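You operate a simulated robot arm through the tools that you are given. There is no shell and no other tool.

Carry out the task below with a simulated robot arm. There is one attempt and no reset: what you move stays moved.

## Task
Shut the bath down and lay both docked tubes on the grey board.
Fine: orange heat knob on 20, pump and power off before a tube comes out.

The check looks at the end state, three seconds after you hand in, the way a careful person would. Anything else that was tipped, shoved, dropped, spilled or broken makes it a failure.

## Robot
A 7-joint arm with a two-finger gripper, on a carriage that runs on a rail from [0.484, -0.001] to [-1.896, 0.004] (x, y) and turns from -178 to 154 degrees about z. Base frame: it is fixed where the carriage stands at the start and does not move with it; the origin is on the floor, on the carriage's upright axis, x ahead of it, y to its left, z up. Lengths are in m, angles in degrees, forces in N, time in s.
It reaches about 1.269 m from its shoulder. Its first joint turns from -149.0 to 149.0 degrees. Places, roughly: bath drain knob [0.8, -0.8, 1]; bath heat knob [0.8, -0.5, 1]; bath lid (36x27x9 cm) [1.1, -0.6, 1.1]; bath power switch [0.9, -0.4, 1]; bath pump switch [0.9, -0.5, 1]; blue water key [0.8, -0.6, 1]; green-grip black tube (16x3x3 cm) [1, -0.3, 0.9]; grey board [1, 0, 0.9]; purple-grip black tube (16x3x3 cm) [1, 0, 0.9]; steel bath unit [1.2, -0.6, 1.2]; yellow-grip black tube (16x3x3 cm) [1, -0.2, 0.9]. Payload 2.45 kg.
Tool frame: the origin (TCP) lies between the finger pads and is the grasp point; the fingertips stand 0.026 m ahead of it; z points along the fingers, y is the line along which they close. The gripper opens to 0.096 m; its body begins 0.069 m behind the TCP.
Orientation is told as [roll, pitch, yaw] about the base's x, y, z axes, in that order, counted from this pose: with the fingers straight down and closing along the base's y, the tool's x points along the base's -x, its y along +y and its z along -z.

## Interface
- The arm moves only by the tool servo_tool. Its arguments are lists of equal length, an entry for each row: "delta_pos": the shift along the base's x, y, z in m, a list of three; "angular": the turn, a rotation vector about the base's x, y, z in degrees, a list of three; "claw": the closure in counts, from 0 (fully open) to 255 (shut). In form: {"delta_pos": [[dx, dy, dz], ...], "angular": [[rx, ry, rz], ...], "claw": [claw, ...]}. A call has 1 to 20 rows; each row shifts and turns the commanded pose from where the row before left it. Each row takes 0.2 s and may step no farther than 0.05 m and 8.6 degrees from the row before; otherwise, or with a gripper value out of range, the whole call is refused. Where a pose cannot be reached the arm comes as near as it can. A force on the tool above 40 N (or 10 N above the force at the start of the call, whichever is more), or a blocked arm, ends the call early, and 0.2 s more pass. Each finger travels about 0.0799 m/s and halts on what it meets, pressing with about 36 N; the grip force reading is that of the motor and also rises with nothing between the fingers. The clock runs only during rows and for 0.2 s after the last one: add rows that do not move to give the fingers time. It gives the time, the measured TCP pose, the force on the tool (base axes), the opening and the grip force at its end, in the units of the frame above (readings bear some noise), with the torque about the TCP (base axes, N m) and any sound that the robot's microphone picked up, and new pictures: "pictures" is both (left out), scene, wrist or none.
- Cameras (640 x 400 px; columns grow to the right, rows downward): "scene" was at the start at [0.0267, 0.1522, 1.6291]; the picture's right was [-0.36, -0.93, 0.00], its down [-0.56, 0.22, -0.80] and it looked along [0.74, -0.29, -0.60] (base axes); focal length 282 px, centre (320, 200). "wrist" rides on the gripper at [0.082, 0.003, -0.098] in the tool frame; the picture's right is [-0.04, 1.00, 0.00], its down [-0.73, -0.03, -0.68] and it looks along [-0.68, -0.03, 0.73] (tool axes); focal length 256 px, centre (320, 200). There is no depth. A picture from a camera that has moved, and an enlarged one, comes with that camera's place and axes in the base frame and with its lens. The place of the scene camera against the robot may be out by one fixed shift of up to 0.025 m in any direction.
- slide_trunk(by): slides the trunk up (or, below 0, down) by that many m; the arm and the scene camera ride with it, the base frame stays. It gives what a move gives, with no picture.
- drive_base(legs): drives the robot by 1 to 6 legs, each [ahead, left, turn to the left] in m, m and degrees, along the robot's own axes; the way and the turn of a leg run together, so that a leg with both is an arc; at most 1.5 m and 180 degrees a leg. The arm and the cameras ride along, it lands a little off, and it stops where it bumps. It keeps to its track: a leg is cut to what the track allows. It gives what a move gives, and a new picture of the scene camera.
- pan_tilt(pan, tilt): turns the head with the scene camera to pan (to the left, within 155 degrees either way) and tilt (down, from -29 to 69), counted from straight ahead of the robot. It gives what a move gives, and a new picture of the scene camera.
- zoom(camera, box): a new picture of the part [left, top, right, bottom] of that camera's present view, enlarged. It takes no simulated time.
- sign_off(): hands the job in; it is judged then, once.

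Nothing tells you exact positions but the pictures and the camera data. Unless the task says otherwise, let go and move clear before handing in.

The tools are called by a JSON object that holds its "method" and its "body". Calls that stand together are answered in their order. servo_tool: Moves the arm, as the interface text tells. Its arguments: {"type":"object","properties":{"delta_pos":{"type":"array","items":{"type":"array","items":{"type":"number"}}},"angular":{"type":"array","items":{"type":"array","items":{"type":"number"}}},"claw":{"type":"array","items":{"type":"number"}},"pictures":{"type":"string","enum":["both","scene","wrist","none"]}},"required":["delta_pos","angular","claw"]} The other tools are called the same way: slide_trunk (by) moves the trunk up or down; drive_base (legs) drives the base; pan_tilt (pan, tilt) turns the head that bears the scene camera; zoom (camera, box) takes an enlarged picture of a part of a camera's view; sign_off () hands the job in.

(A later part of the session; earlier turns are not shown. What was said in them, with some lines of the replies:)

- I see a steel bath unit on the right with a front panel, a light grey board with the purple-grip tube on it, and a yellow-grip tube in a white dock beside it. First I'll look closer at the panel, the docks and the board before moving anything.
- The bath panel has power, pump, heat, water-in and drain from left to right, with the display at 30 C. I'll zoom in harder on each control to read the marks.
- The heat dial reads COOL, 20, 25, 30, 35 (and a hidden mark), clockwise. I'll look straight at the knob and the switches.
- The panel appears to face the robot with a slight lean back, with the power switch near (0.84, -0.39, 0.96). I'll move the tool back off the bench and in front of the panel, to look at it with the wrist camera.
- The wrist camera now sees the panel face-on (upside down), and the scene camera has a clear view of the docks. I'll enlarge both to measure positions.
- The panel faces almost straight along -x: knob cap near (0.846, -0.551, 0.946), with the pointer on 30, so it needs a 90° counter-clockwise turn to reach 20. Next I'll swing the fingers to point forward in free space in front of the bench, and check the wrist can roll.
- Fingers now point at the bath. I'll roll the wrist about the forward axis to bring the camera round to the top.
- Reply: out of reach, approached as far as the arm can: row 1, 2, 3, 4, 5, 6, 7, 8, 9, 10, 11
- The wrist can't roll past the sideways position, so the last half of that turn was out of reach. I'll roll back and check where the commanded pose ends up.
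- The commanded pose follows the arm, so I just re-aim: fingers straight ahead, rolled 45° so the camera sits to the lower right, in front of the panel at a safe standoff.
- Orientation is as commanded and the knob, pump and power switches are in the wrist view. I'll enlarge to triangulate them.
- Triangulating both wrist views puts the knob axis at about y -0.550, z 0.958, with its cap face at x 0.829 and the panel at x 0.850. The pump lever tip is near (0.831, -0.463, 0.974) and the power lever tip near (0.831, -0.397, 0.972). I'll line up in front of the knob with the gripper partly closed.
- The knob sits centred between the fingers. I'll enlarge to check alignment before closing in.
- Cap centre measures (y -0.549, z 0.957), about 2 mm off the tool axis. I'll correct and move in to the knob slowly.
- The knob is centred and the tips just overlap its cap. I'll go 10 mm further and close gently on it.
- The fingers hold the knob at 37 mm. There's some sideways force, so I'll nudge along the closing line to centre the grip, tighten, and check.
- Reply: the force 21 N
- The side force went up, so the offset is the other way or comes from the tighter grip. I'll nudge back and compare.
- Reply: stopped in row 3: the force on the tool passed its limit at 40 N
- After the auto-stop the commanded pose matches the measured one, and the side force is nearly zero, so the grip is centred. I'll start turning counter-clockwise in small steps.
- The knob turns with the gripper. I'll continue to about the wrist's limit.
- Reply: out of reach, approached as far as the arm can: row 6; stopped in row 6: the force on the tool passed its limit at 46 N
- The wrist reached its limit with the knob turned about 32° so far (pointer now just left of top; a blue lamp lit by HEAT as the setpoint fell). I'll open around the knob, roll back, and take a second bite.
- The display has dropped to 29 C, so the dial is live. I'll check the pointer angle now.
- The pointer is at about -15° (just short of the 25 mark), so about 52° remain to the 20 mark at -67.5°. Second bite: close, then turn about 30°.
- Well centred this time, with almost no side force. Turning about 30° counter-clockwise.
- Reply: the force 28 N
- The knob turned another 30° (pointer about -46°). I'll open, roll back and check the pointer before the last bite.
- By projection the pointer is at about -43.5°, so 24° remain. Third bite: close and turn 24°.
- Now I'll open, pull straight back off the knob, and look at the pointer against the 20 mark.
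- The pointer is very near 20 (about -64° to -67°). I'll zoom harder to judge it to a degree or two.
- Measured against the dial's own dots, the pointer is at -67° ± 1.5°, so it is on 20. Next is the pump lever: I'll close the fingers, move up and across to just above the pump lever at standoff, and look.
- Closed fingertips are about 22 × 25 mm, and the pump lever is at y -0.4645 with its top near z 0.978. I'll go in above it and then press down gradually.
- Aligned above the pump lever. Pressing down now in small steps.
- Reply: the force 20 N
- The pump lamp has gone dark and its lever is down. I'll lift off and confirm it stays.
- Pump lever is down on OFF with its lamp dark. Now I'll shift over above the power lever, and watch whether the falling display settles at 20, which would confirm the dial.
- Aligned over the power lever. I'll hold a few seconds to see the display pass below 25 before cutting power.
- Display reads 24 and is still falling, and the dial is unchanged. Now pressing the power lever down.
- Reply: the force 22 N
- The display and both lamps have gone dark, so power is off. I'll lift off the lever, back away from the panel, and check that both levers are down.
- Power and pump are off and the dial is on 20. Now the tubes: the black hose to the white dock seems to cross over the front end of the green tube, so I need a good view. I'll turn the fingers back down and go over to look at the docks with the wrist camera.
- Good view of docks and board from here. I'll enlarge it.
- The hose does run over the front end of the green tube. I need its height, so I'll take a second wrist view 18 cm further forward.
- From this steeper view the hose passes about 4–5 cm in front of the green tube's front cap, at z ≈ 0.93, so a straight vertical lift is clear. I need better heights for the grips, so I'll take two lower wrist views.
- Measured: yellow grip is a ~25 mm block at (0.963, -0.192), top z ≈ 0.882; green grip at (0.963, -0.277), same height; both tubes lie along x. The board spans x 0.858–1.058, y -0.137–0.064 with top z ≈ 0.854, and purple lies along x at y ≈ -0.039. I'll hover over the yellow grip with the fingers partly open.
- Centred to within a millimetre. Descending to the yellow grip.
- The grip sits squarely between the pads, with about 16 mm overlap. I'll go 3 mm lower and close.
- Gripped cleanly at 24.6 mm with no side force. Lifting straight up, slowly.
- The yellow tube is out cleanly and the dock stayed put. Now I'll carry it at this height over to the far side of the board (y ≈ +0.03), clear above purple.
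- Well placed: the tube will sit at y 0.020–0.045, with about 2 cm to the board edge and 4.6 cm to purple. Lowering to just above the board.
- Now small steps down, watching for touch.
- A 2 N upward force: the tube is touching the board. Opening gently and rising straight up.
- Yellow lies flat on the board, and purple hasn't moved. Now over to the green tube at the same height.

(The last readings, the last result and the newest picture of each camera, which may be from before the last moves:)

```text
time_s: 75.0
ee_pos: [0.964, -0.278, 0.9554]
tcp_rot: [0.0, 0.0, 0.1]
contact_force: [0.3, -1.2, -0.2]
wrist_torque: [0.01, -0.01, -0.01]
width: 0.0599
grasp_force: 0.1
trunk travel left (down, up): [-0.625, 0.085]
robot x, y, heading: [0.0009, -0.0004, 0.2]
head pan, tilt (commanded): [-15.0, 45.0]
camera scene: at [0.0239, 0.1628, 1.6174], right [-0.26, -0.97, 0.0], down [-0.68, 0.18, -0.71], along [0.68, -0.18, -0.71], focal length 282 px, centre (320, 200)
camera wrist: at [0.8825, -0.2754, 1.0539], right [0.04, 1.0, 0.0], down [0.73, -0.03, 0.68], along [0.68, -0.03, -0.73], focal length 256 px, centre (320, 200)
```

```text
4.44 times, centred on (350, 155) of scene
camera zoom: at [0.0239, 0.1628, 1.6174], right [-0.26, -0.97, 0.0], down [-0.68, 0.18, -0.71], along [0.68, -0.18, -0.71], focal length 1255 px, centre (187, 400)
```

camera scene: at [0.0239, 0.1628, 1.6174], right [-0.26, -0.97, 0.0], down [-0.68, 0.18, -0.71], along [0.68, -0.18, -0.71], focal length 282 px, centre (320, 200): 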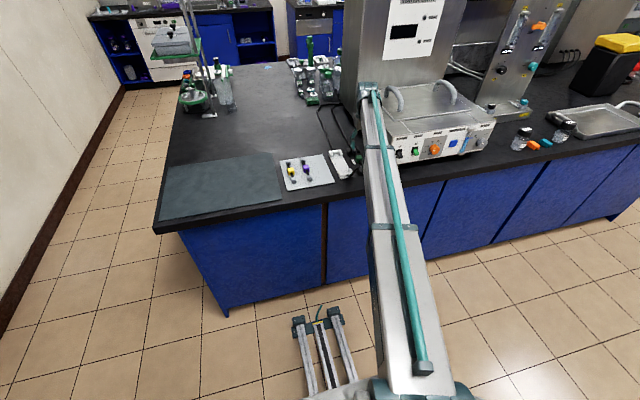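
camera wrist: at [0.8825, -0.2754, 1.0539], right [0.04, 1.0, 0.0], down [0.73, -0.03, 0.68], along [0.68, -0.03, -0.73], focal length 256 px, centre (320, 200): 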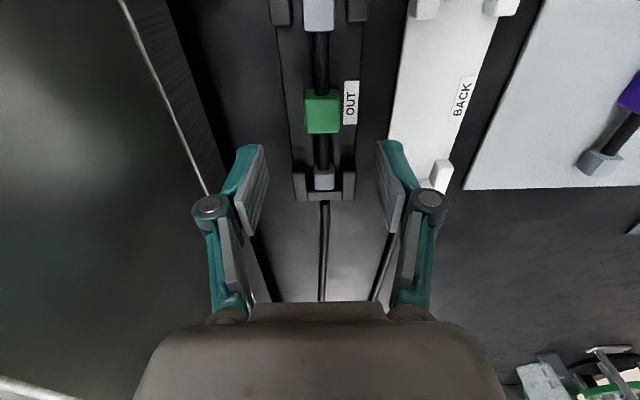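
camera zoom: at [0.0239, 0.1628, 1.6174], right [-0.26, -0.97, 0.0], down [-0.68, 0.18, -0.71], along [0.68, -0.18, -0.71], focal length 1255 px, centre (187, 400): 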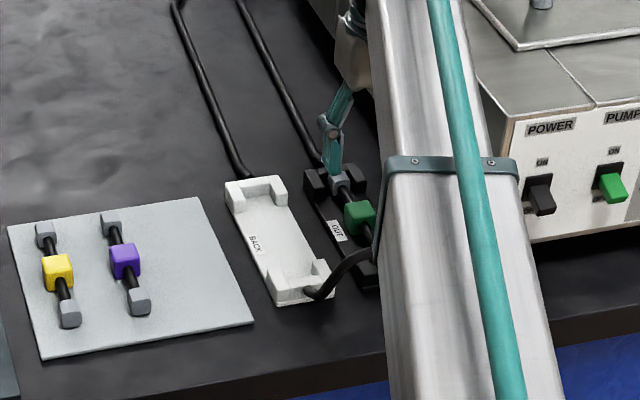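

The yellow tube sits nicely beside purple. The green grip is centred to within 1–2 mm; I'll shift 1.5 mm and descend, watching forces.

{"method": "servo_tool", "body": {"delta_pos": [[-0.0005, 0.0015, -0.02], [0, 0, -0.02], [0, 0, -0.012], [0, 0, -0.008], [0, 0, -0.005], [0, 0, 0]], "angular": [[0, 0, 0], [0, 0, 0], [0, 0, 0], [0, 0, 0], [0, 0, 0], [0, 0, 0]], "claw": [96, 96, 96, 96, 96, 96], "pictures": "both"}}

{"method": "zoom", "body": {"camera": "wrist", "box": [200, 80, 440, 230]}}

{"method": "zoom", "body": {"camera": "scene", "box": [310, 80, 430, 200]}}

```text
time_s: 76.4
ee_pos: [0.9607, -0.2761, 0.8908]
tcp_rot: [0.0, 0.0, 0.2]
contact_force: [-0.2, -0.2, 0.4]
wrist_torque: [0.03, 0.01, 0.01]
width: 0.0598
grasp_force: 0.0
trunk travel left (down, up): [-0.625, 0.085]
robot x, y, heading: [-0.0006, -0.0014, 0.1]
head pan, tilt (commanded): [-15.0, 45.0]
camera scene: at [0.024, 0.1629, 1.6174], right [-0.26, -0.97, 0.0], down [-0.68, 0.18, -0.71], along [0.68, -0.18, -0.71], focal length 282 px, centre (320, 200)
camera wrist: at [0.8801, -0.2739, 0.9884], right [0.04, 1.0, 0.0], down [0.73, -0.03, 0.68], along [0.68, -0.03, -0.73], focal length 256 px, centre (320, 200)
```

scene: 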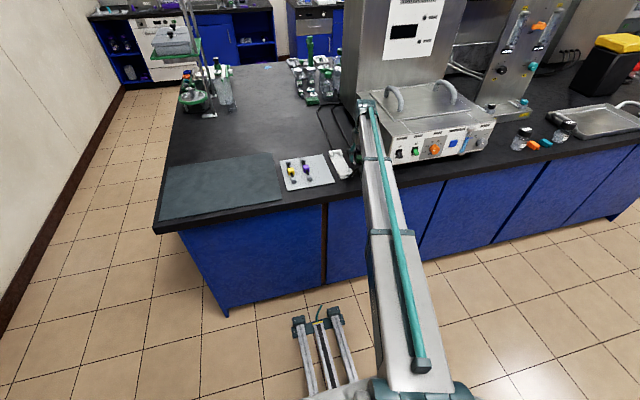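
wrist: 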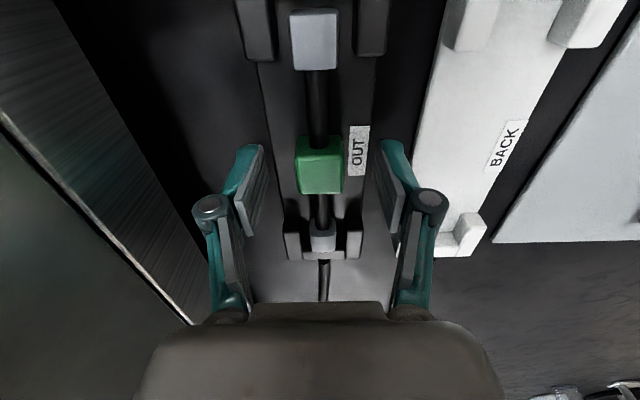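

```text
2.67 times, centred on (320, 155) of wrist
camera zoom: at [0.8801, -0.2739, 0.9884], right [0.04, 1.0, 0.0], down [0.73, -0.03, 0.68], along [0.68, -0.03, -0.73], focal length 683 px, centre (320, 320)
```

zoom: 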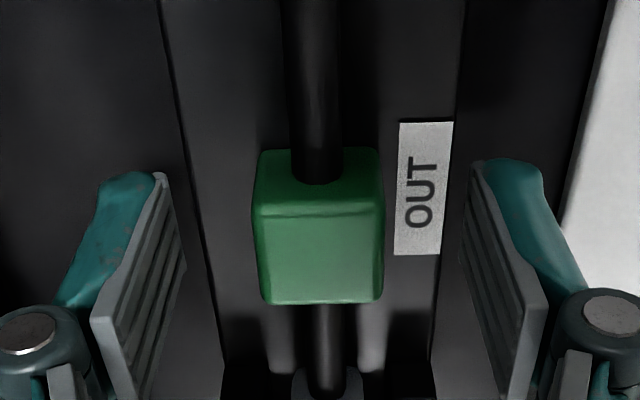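

```text
3.33 times, centred on (370, 140) of scene
camera zoom: at [0.024, 0.1629, 1.6174], right [-0.26, -0.97, 0.0], down [-0.68, 0.18, -0.71], along [0.68, -0.18, -0.71], focal length 941 px, centre (153, 400)
```

zoom: 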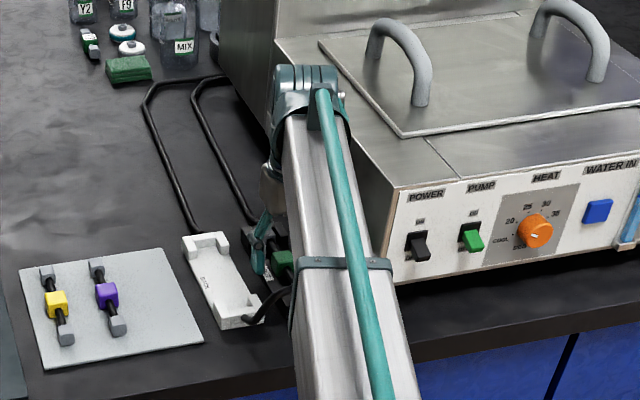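

Centred between the pads with no contact. Closing on the green grip.

{"method": "servo_tool", "body": {"delta_pos": [[0.001, -0.0005, -0.001], [0, 0, 0], [0, 0, 0], [0, 0, 0], [0, 0, 0], [0, 0, 0]], "angular": [[0, 0, 0], [0, 0, 0], [0, 0, 0], [0, 0, 0], [0, 0, 0], [0, 0, 0]], "claw": [96, 130, 160, 190, 215, 230], "pictures": "wrist"}}

```text
time_s: 77.8
ee_pos: [0.962, -0.2769, 0.8906]
tcp_rot: [0.0, 0.1, 0.0]
contact_force: [0.4, 0.9, 0.5]
wrist_torque: [-0.02, -0.01, 0.01]
width: 0.0249
grasp_force: 36.5
trunk travel left (down, up): [-0.625, 0.085]
robot x, y, heading: [0.0004, 0.0027, 0.2]
head pan, tilt (commanded): [-15.0, 45.0]
camera wrist: at [0.8811, -0.2744, 0.9878], right [0.04, 1.0, 0.0], down [0.73, -0.03, 0.68], along [0.68, -0.03, -0.73], focal length 256 px, centre (320, 200)
```

wrist: 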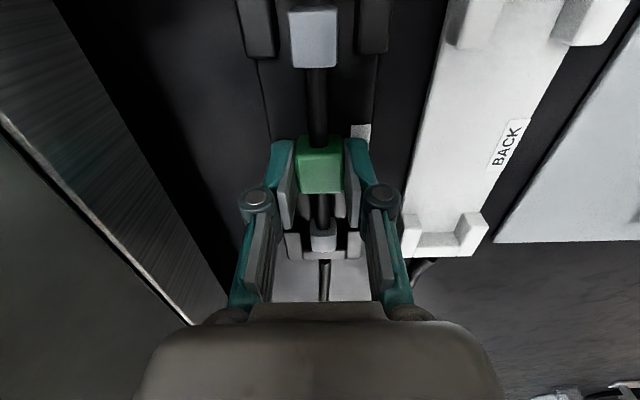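

Firm grip on green, no side load. Lifting straight up slowly.

{"method": "servo_tool", "body": {"delta_pos": [[0, 0, 0.004], [0, 0, 0.006], [0, 0, 0.01], [0, 0, 0.015], [0, 0, 0.02], [0, 0, 0.02], [0, 0, 0.02], [0, 0, 0.01], [0, 0, 0]], "angular": [[0, 0, 0], [0, 0, 0], [0, 0, 0], [0, 0, 0], [0, 0, 0], [0, 0, 0], [0, 0, 0], [0, 0, 0], [0, 0, 0]], "claw": [230, 230, 230, 230, 230, 230, 230, 230, 230], "pictures": "both"}}

```text
time_s: 79.8
ee_pos: [0.9634, -0.278, 0.996]
tcp_rot: [0.0, 0.0, 0.1]
contact_force: [0.3, 0.0, -0.4]
wrist_torque: [-0.02, -0.02, -0.01]
width: 0.0245
grasp_force: 36.2
trunk travel left (down, up): [-0.625, 0.085]
robot x, y, heading: [-0.0012, -0.0001, -0.1]
head pan, tilt (commanded): [-15.0, 45.0]
camera scene: at [0.024, 0.1628, 1.6174], right [-0.26, -0.97, 0.0], down [-0.68, 0.18, -0.71], along [0.68, -0.18, -0.71], focal length 282 px, centre (320, 200)
camera wrist: at [0.8809, -0.2741, 1.0934], right [0.04, 1.0, 0.0], down [0.73, -0.03, 0.68], along [0.68, -0.03, -0.73], focal length 256 px, centre (320, 200)
```

scene: 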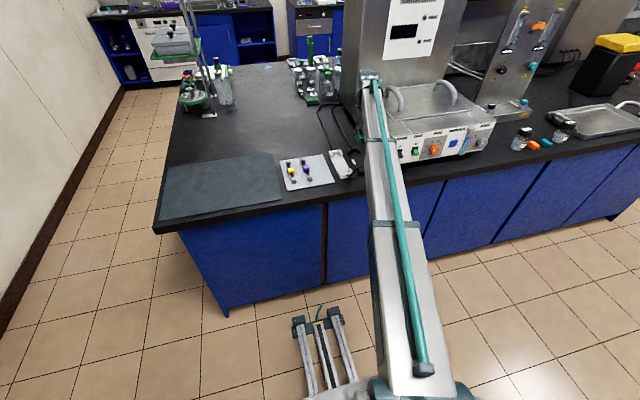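
wrist: 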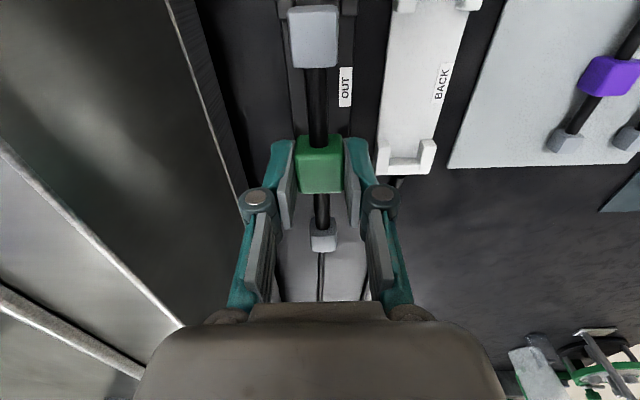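

Green tube is out and clear of the hose. Carrying it across to the board's near side (y ≈ -0.103).

{"method": "servo_tool", "body": {"delta_pos": [[-0.001, 0.03, 0], [-0.001, 0.042, 0], [-0.001, 0.042, 0], [-0.001, 0.04, 0], [0, 0.02, 0], [0, 0, 0], [0, 0, 0]], "angular": [[0, 0, 0], [0, 0, 0], [0, 0, 0], [0, 0, 0], [0, 0, 0], [0, 0, 0], [0, 0, 0]], "claw": [230, 230, 230, 230, 230, 230, 230], "pictures": "wrist"}}

{"method": "zoom", "body": {"camera": "wrist", "box": [140, 0, 500, 225]}}

{"method": "zoom", "body": {"camera": "scene", "box": [260, 120, 380, 200]}}

```text
time_s: 81.4
ee_pos: [0.9602, -0.1054, 0.9953]
tcp_rot: [0.1, -0.1, 0.2]
contact_force: [-0.1, 0.1, -1.1]
wrist_torque: [0.0, 0.01, 0.04]
width: 0.0247
grasp_force: 35.4
trunk travel left (down, up): [-0.625, 0.085]
robot x, y, heading: [-0.0044, -0.0007, -0.1]
head pan, tilt (commanded): [-15.0, 45.0]
camera wrist: at [0.8783, -0.1025, 1.0932], right [0.04, 1.0, 0.0], down [0.73, -0.03, 0.68], along [0.68, -0.03, -0.73], focal length 256 px, centre (320, 200)
```

wrist: 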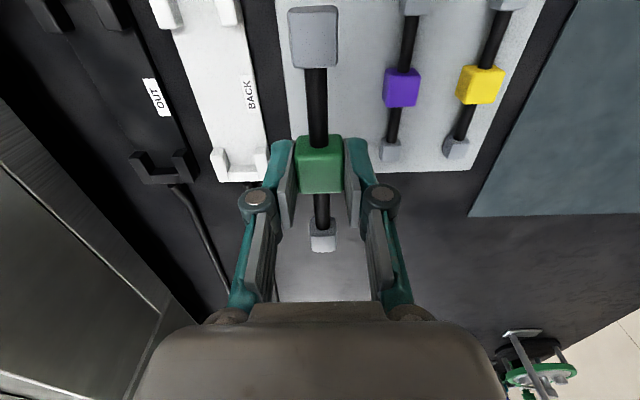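

```text
1.78 times, centred on (320, 112) of wrist
camera zoom: at [0.8783, -0.1025, 1.0932], right [0.04, 1.0, 0.0], down [0.73, -0.03, 0.68], along [0.68, -0.03, -0.73], focal length 455 px, centre (320, 356)
```

zoom: 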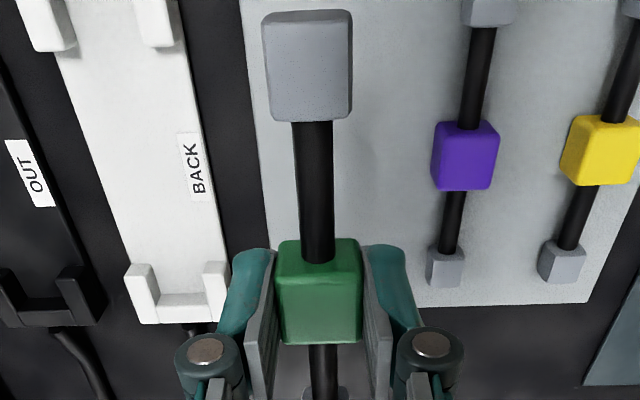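

```text
5.00 times, centred on (320, 160) of scene
camera zoom: at [0.024, 0.1628, 1.6174], right [-0.26, -0.97, 0.0], down [-0.68, 0.18, -0.71], along [0.68, -0.18, -0.71], focal length 1412 px, centre (320, 400)
```

zoom: 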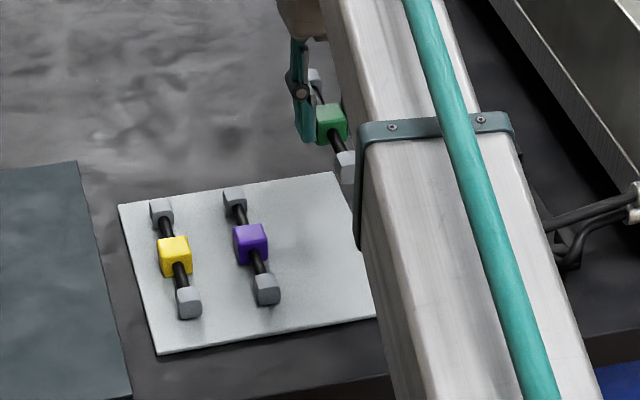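

Placement looks right: about 2 cm to the board edge and 4 cm to purple. Lowering.

{"method": "servo_tool", "body": {"delta_pos": [[-0.001, 0.001, -0.025], [0, 0, -0.025], [0, 0, -0.022], [0, 0, -0.017], [0, 0, -0.008], [0, 0, 0]], "angular": [[0, 0, 0], [0, 0, 0], [0, 0, 0], [0, 0, 0], [0, 0, 0], [0, 0, 0]], "claw": [230, 230, 230, 230, 230, 230], "pictures": "wrist"}}

{"method": "servo_tool", "body": {"delta_pos": [[0, 0, -0.002], [0, 0, -0.002], [0, 0, 0]], "angular": [[0, 0, 0], [0, 0, 0], [0, 0, 0]], "claw": [230, 230, 230], "pictures": "none"}}

```text
time_s: 82.8
ee_pos: [0.9582, -0.1017, 0.8983]
tcp_rot: [0.0, 0.0, 0.0]
contact_force: [0.8, 0.5, -0.3]
wrist_torque: [0.01, 0.02, 0.05]
width: 0.0247
grasp_force: 36.2
trunk travel left (down, up): [-0.625, 0.085]
robot x, y, heading: [0.0014, 0.0009, 0.2]
head pan, tilt (commanded): [-15.0, 45.0]
camera wrist: at [0.8764, -0.0989, 0.9963], right [0.04, 1.0, 0.0], down [0.73, -0.03, 0.68], along [0.68, -0.03, -0.73], focal length 256 px, centre (320, 200)
```

wrist: 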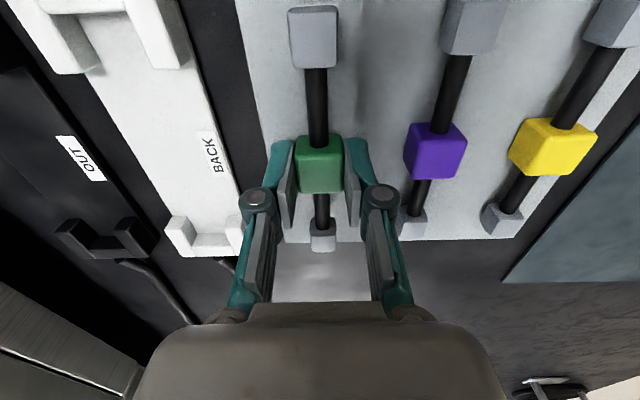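

```text
time_s: 83.6
ee_pos: [0.957, -0.1027, 0.8937]
tcp_rot: [0.0, -0.1, 0.1]
contact_force: [-1.0, 0.0, -0.2]
wrist_torque: [-0.01, -0.03, -0.02]
width: 0.025
grasp_force: 35.6
trunk travel left (down, up): [-0.625, 0.085]
robot x, y, heading: [0.0013, -0.0006, -0.0]
head pan, tilt (commanded): [-15.0, 45.0]
```

{"method": "servo_tool", "body": {"delta_pos": [[0, 0, -0.002], [0, 0, -0.002], [0, 0, 0]], "angular": [[0, 0, 0], [0, 0, 0], [0, 0, 0]], "claw": [230, 230, 230], "pictures": "none"}}

{"method": "servo_tool", "body": {"delta_pos": [[0, 0, -0.001], [0, 0, -0.0005], [0, 0, 0]], "angular": [[0, 0, 0], [0, 0, 0], [0, 0, 0]], "claw": [230, 230, 230], "pictures": "none"}}

```text
time_s: 84.4
ee_pos: [0.9575, -0.1018, 0.8908]
tcp_rot: [0.0, 0.0, 0.1]
contact_force: [-0.2, 0.6, 0.2]
wrist_torque: [0.0, -0.02, 0.02]
width: 0.025
grasp_force: 36.1
trunk travel left (down, up): [-0.625, 0.085]
robot x, y, heading: [-0.0006, -0.0002, 0.2]
head pan, tilt (commanded): [-15.0, 45.0]
```

```text
time_s: 85.2
ee_pos: [0.9586, -0.1034, 0.8883]
tcp_rot: [-0.1, 0.0, 0.1]
contact_force: [1.0, 0.1, -0.1]
wrist_torque: [0.01, -0.02, -0.02]
width: 0.0246
grasp_force: 36.0
trunk travel left (down, up): [-0.625, 0.085]
robot x, y, heading: [0.0007, 0.0021, -0.2]
head pan, tilt (commanded): [-15.0, 45.0]
```

{"method": "servo_tool", "body": {"delta_pos": [[0, 0, -0.0007], [0, 0, -0.0005], [0, 0, 0]], "angular": [[0, 0, 0], [0, 0, 0], [0, 0, 0]], "claw": [230, 230, 230], "pictures": "none"}}

{"method": "servo_tool", "body": {"delta_pos": [[0, 0, -0.0005], [0, 0, 0]], "angular": [[0, 0, 0], [0, 0, 0]], "claw": [230, 230], "pictures": "wrist"}}

```text
time_s: 86.0
ee_pos: [0.9569, -0.1029, 0.8891]
tcp_rot: [0.0, 0.0, 0.2]
contact_force: [-0.5, -1.2, 1.7]
wrist_torque: [0.02, 0.03, 0.02]
width: 0.0247
grasp_force: 35.8
trunk travel left (down, up): [-0.625, 0.085]
robot x, y, heading: [-0.0013, 0.0009, 0.0]
head pan, tilt (commanded): [-15.0, 45.0]
```

```text
time_s: 86.6
ee_pos: [0.9584, -0.1031, 0.8875]
tcp_rot: [0.0, -0.1, 0.1]
contact_force: [-0.4, 1.1, 6.0]
wrist_torque: [0.05, 0.05, 0.01]
width: 0.0246
grasp_force: 35.9
trunk travel left (down, up): [-0.625, 0.085]
robot x, y, heading: [-0.0005, -0.0002, 0.3]
head pan, tilt (commanded): [-15.0, 45.0]
camera wrist: at [0.8758, -0.0996, 0.9861], right [0.04, 1.0, 0.0], down [0.73, -0.03, 0.68], along [0.68, -0.03, -0.73], focal length 256 px, centre (320, 200)
```

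wrist: 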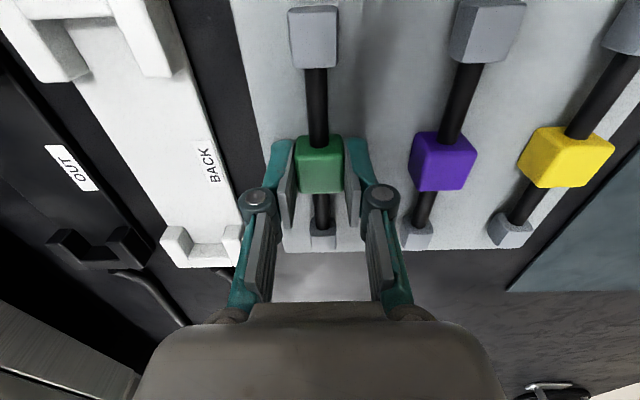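

Contact is firm at 6 N, so the green tube rests on the board. Opening gently and rising.

{"method": "servo_tool", "body": {"delta_pos": [[0, 0, 0], [0, 0, 0], [0, 0, 0], [0, 0, 0], [0, 0, 0.01], [0, 0, 0.02], [0, 0, 0.03], [0, 0, 0.04], [0, 0, 0.04]], "angular": [[0, 0, 0], [0, 0, 0], [0, 0, 0], [0, 0, 0], [0, 0, 0], [0, 0, 0], [0, 0, 0], [0, 0, 0], [0, 0, 0]], "claw": [200, 170, 140, 140, 140, 140, 140, 140, 140], "pictures": "both"}}

{"method": "zoom", "body": {"camera": "wrist", "box": [180, 0, 540, 225]}}

```text
time_s: 88.6
ee_pos: [0.9561, -0.1041, 1.0267]
tcp_rot: [0.0, 0.0, 0.1]
contact_force: [-0.3, -0.1, 0.0]
wrist_torque: [0.02, 0.03, 0.03]
width: 0.0433
grasp_force: 0.1
trunk travel left (down, up): [-0.625, 0.085]
robot x, y, heading: [0.0043, 0.0031, 0.0]
head pan, tilt (commanded): [-15.0, 45.0]
camera scene: at [0.0237, 0.1629, 1.6173], right [-0.26, -0.97, 0.0], down [-0.68, 0.18, -0.71], along [0.68, -0.18, -0.71], focal length 282 px, centre (320, 200)
camera wrist: at [0.8748, -0.1016, 1.1253], right [0.04, 1.0, 0.0], down [0.73, -0.03, 0.68], along [0.68, -0.03, -0.73], focal length 256 px, centre (320, 200)
```

scene: 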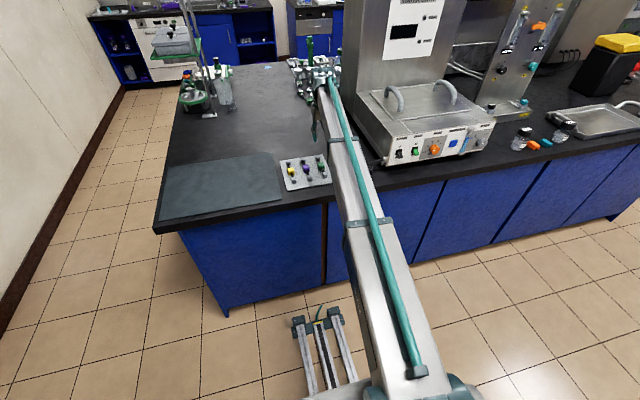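
wrist: 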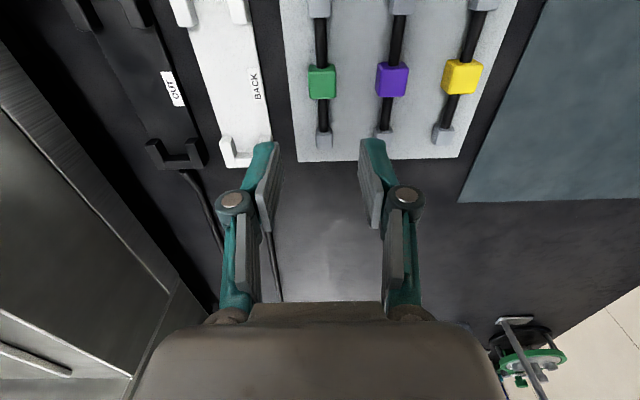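

```text
1.78 times, centred on (360, 112) of wrist
camera zoom: at [0.8748, -0.1016, 1.1253], right [0.04, 1.0, 0.0], down [0.73, -0.03, 0.68], along [0.68, -0.03, -0.73], focal length 455 px, centre (249, 356)
```

zoom: 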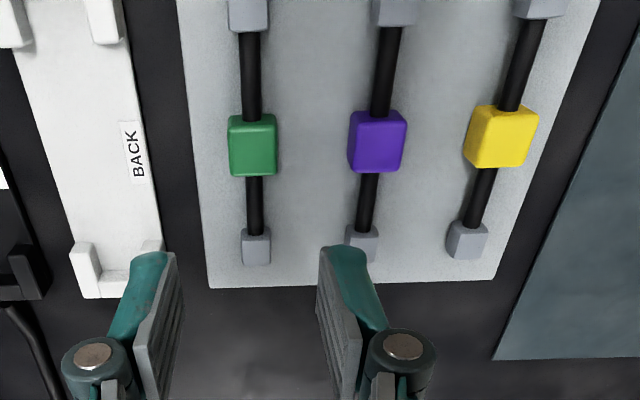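

All three tubes lie flat on the board. I'll back the arm clear to where it started and do a final check of the panel, docks and board.

{"method": "servo_tool", "body": {"delta_pos": [[0, 0, 0.04], [0, 0, 0.04], [-0.03, 0, 0.035], [-0.045, 0, 0], [-0.045, 0, 0], [-0.045, 0, 0], [-0.045, 0, 0], [-0.045, -0.01, 0], [-0.04, -0.02, 0], [-0.03, -0.03, 0], [-0.02, -0.04, 0], [0, -0.045, 0], [0, -0.045, 0], [0, -0.045, 0], [0, -0.045, 0], [0, -0.045, 0], [0, -0.045, 0]], "angular": [[0, 0, 0], [0, 0, 0], [0, 0, 0], [0, 0, 0], [0, 0, 0], [0, 0, 0], [0, 0, 0], [0, 0, 0], [0, 0, 0], [0, 0, 0], [0, 0, 0], [0, 0, 0], [0, 0, 0], [0, 0, 0], [0, 0, 0], [0, 0, 0], [0, 0, 0]], "claw": [140, 140, 100, 60, 30, 0, 0, 0, 0, 0, 0, 0, 0, 0, 0, 0, 0], "pictures": "both"}}

{"method": "zoom", "body": {"camera": "scene", "box": [265, 130, 395, 205]}}

{"method": "zoom", "body": {"camera": "scene", "box": [380, 115, 500, 185]}}

{"method": "zoom", "body": {"camera": "scene", "box": [424, 140, 448, 156]}}

{"method": "zoom", "body": {"camera": "scene", "box": [330, 0, 450, 75]}}

{"method": "zoom", "body": {"camera": "wrist", "box": [220, 200, 440, 320]}}

```text
time_s: 92.2
ee_pos: [0.612, -0.4728, 1.1417]
tcp_rot: [0.1, 0.0, 0.2]
contact_force: [1.2, -0.7, 0.7]
wrist_torque: [0.04, -0.03, -0.01]
width: 0.096
grasp_force: 0.0
trunk travel left (down, up): [-0.625, 0.085]
robot x, y, heading: [0.0025, -0.0034, -0.1]
head pan, tilt (commanded): [-15.0, 45.0]
camera scene: at [0.024, 0.1624, 1.6174], right [-0.26, -0.97, 0.0], down [-0.68, 0.18, -0.71], along [0.68, -0.18, -0.71], focal length 282 px, centre (320, 200)
camera wrist: at [0.5312, -0.4696, 1.241], right [0.04, 1.0, 0.0], down [0.73, -0.03, 0.68], along [0.68, -0.03, -0.73], focal length 256 px, centre (320, 200)
```

scene: 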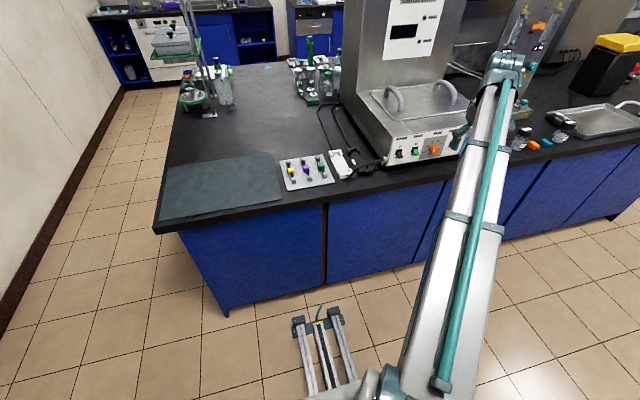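
wrist: 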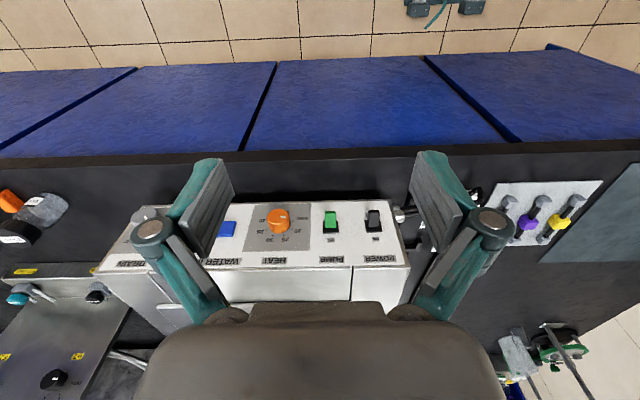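

```text
4.92 times, centred on (330, 168) of scene
camera zoom: at [0.024, 0.1624, 1.6174], right [-0.26, -0.97, 0.0], down [-0.68, 0.18, -0.71], along [0.68, -0.18, -0.71], focal length 1390 px, centre (271, 360)
```

zoom: 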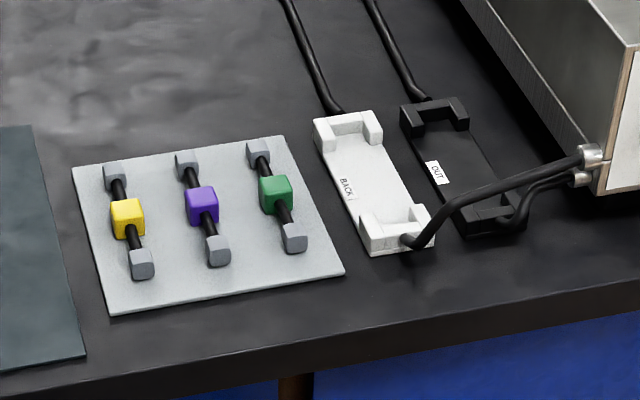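

```text
5.33 times, centred on (440, 150) of scene
camera zoom: at [0.024, 0.1624, 1.6174], right [-0.26, -0.97, 0.0], down [-0.68, 0.18, -0.71], along [0.68, -0.18, -0.71], focal length 1506 px, centre (-320, 467)
```

zoom: 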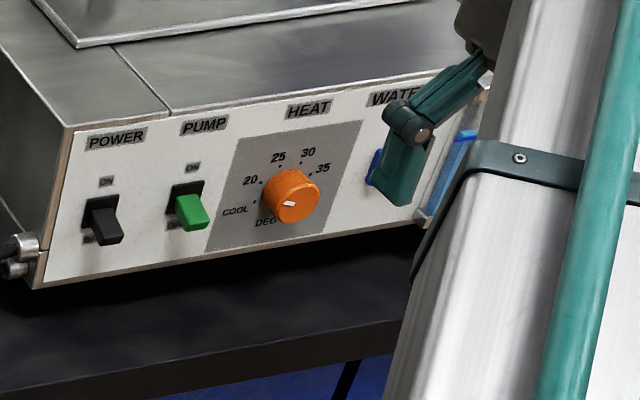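

```text
16.00 times, centred on (436, 148) of scene
camera zoom: at [0.024, 0.1624, 1.6174], right [-0.26, -0.97, 0.0], down [-0.68, 0.18, -0.71], along [0.68, -0.18, -0.71], focal length 4517 px, centre (-1536, 1032)
```

zoom: 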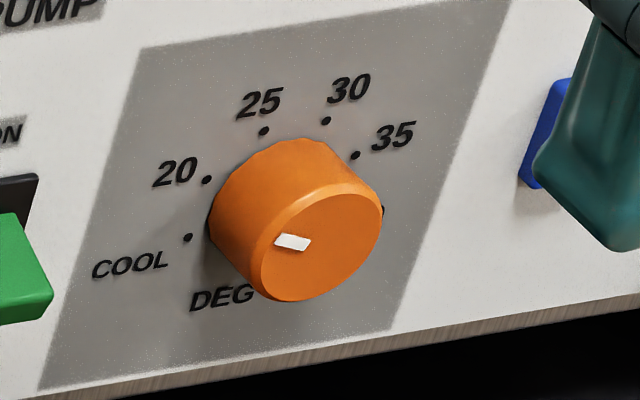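

```text
5.33 times, centred on (390, 38) of scene
camera zoom: at [0.024, 0.1624, 1.6174], right [-0.26, -0.97, 0.0], down [-0.68, 0.18, -0.71], along [0.68, -0.18, -0.71], focal length 1506 px, centre (-53, 1067)
```

zoom: 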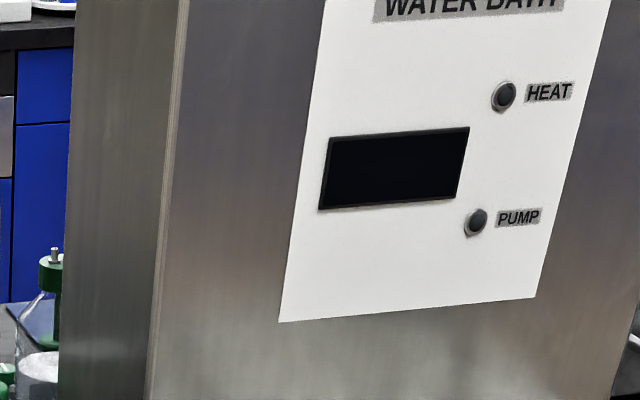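

```text
2.91 times, centred on (330, 260) of wrist
camera zoom: at [0.5312, -0.4696, 1.241], right [0.04, 1.0, 0.0], down [0.73, -0.03, 0.68], along [0.68, -0.03, -0.73], focal length 745 px, centre (291, 26)
```

zoom: 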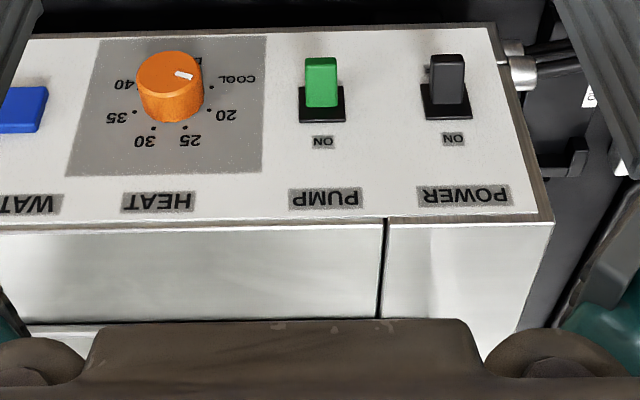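

Everything looks right: power and pump down, display dark, three tubes on the board, docks unmoved. One last close look at the dial from the wrist camera for an independent check.

{"method": "zoom", "body": {"camera": "wrist", "box": [252, 200, 308, 245]}}

{"method": "zoom", "body": {"camera": "wrist", "box": [440, 170, 640, 270]}}

```text
8.89 times, centred on (280, 222) of wrist
camera zoom: at [0.5312, -0.4696, 1.241], right [0.04, 1.0, 0.0], down [0.73, -0.03, 0.68], along [0.68, -0.03, -0.73], focal length 2276 px, centre (676, 0)
```

zoom: 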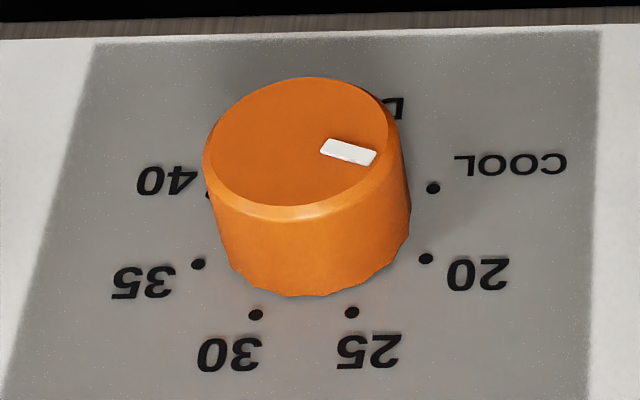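

```text
3.20 times, centred on (540, 220) of wrist
camera zoom: at [0.5312, -0.4696, 1.241], right [0.04, 1.0, 0.0], down [0.73, -0.03, 0.68], along [0.68, -0.03, -0.73], focal length 819 px, centre (-384, 136)
```

zoom: 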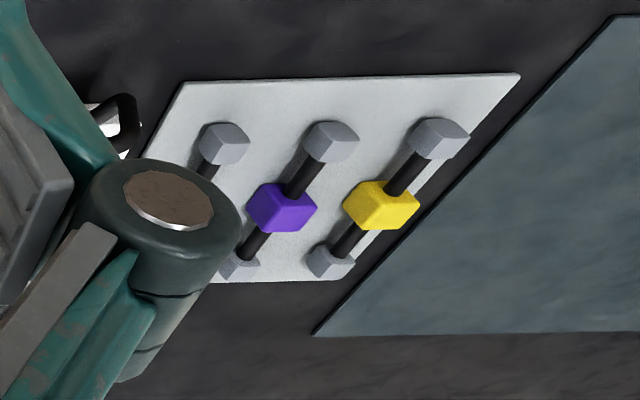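

{"method": "zoom", "body": {"camera": "wrist", "box": [268, 205, 294, 221]}}

{"method": "zoom", "body": {"camera": "scene", "box": [428, 144, 444, 156]}}

```text
16.00 times, centred on (281, 213) of wrist
camera zoom: at [0.5312, -0.4696, 1.241], right [0.04, 1.0, 0.0], down [0.73, -0.03, 0.68], along [0.68, -0.03, -0.73], focal length 4096 px, centre (944, -8)
```

zoom: 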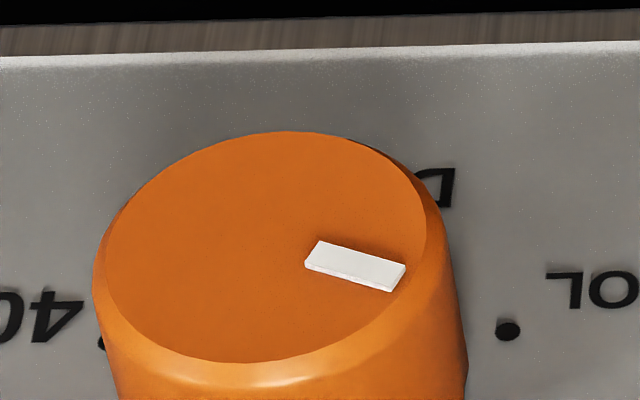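

```text
16.00 times, centred on (436, 150) of scene
camera zoom: at [0.024, 0.1624, 1.6174], right [-0.26, -0.97, 0.0], down [-0.68, 0.18, -0.71], along [0.68, -0.18, -0.71], focal length 4517 px, centre (-1536, 1000)
```

zoom: 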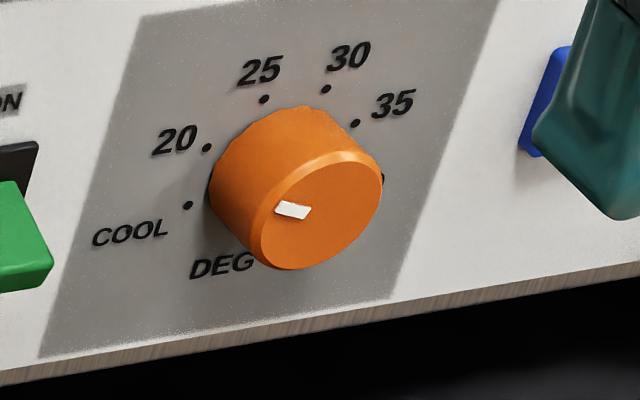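

The task is done and the end state checks out, so I'm handing in:
- **Dial:** the pointer is within about 2° of the 20 mark in both camera views.
- **Pump and power:** both levers are down on OFF, and the display and lamps are dark. Both went off before either tube came out.
- **Tubes:** the yellow and green tubes lie flat on the grey board, on either side of purple.
- **Docks and arm:** the docks and hoses look unmoved. The gripper is open and clear of everything.

{"method": "sign_off", "body": {}}

```text
The job is handed in.
```

The bath is shut down, and both docked tubes, yellow-grip and green-grip, lie flat on the grey board. I've handed the job in; no verdict came back.

- **Heat knob:** it is on 20. By eye from two camera views, the pointer is within about 2° of the mark.
- **Pump and power:** both levers are down on OFF, and the display and lamps are dark. Heat, pump and power were all set before either tube came out.
- **Tubes:** yellow and green lie on either side of the purple tube, each about 2 cm or more inside the board's edge.
- **Everything else:** the purple tube, the docks and the hoses look unmoved, and nothing was tipped or spilled. The gripper is open and clear of everything.

The water was not down to 20 °C when I switched the power off. The display read 24 °C and was still falling.
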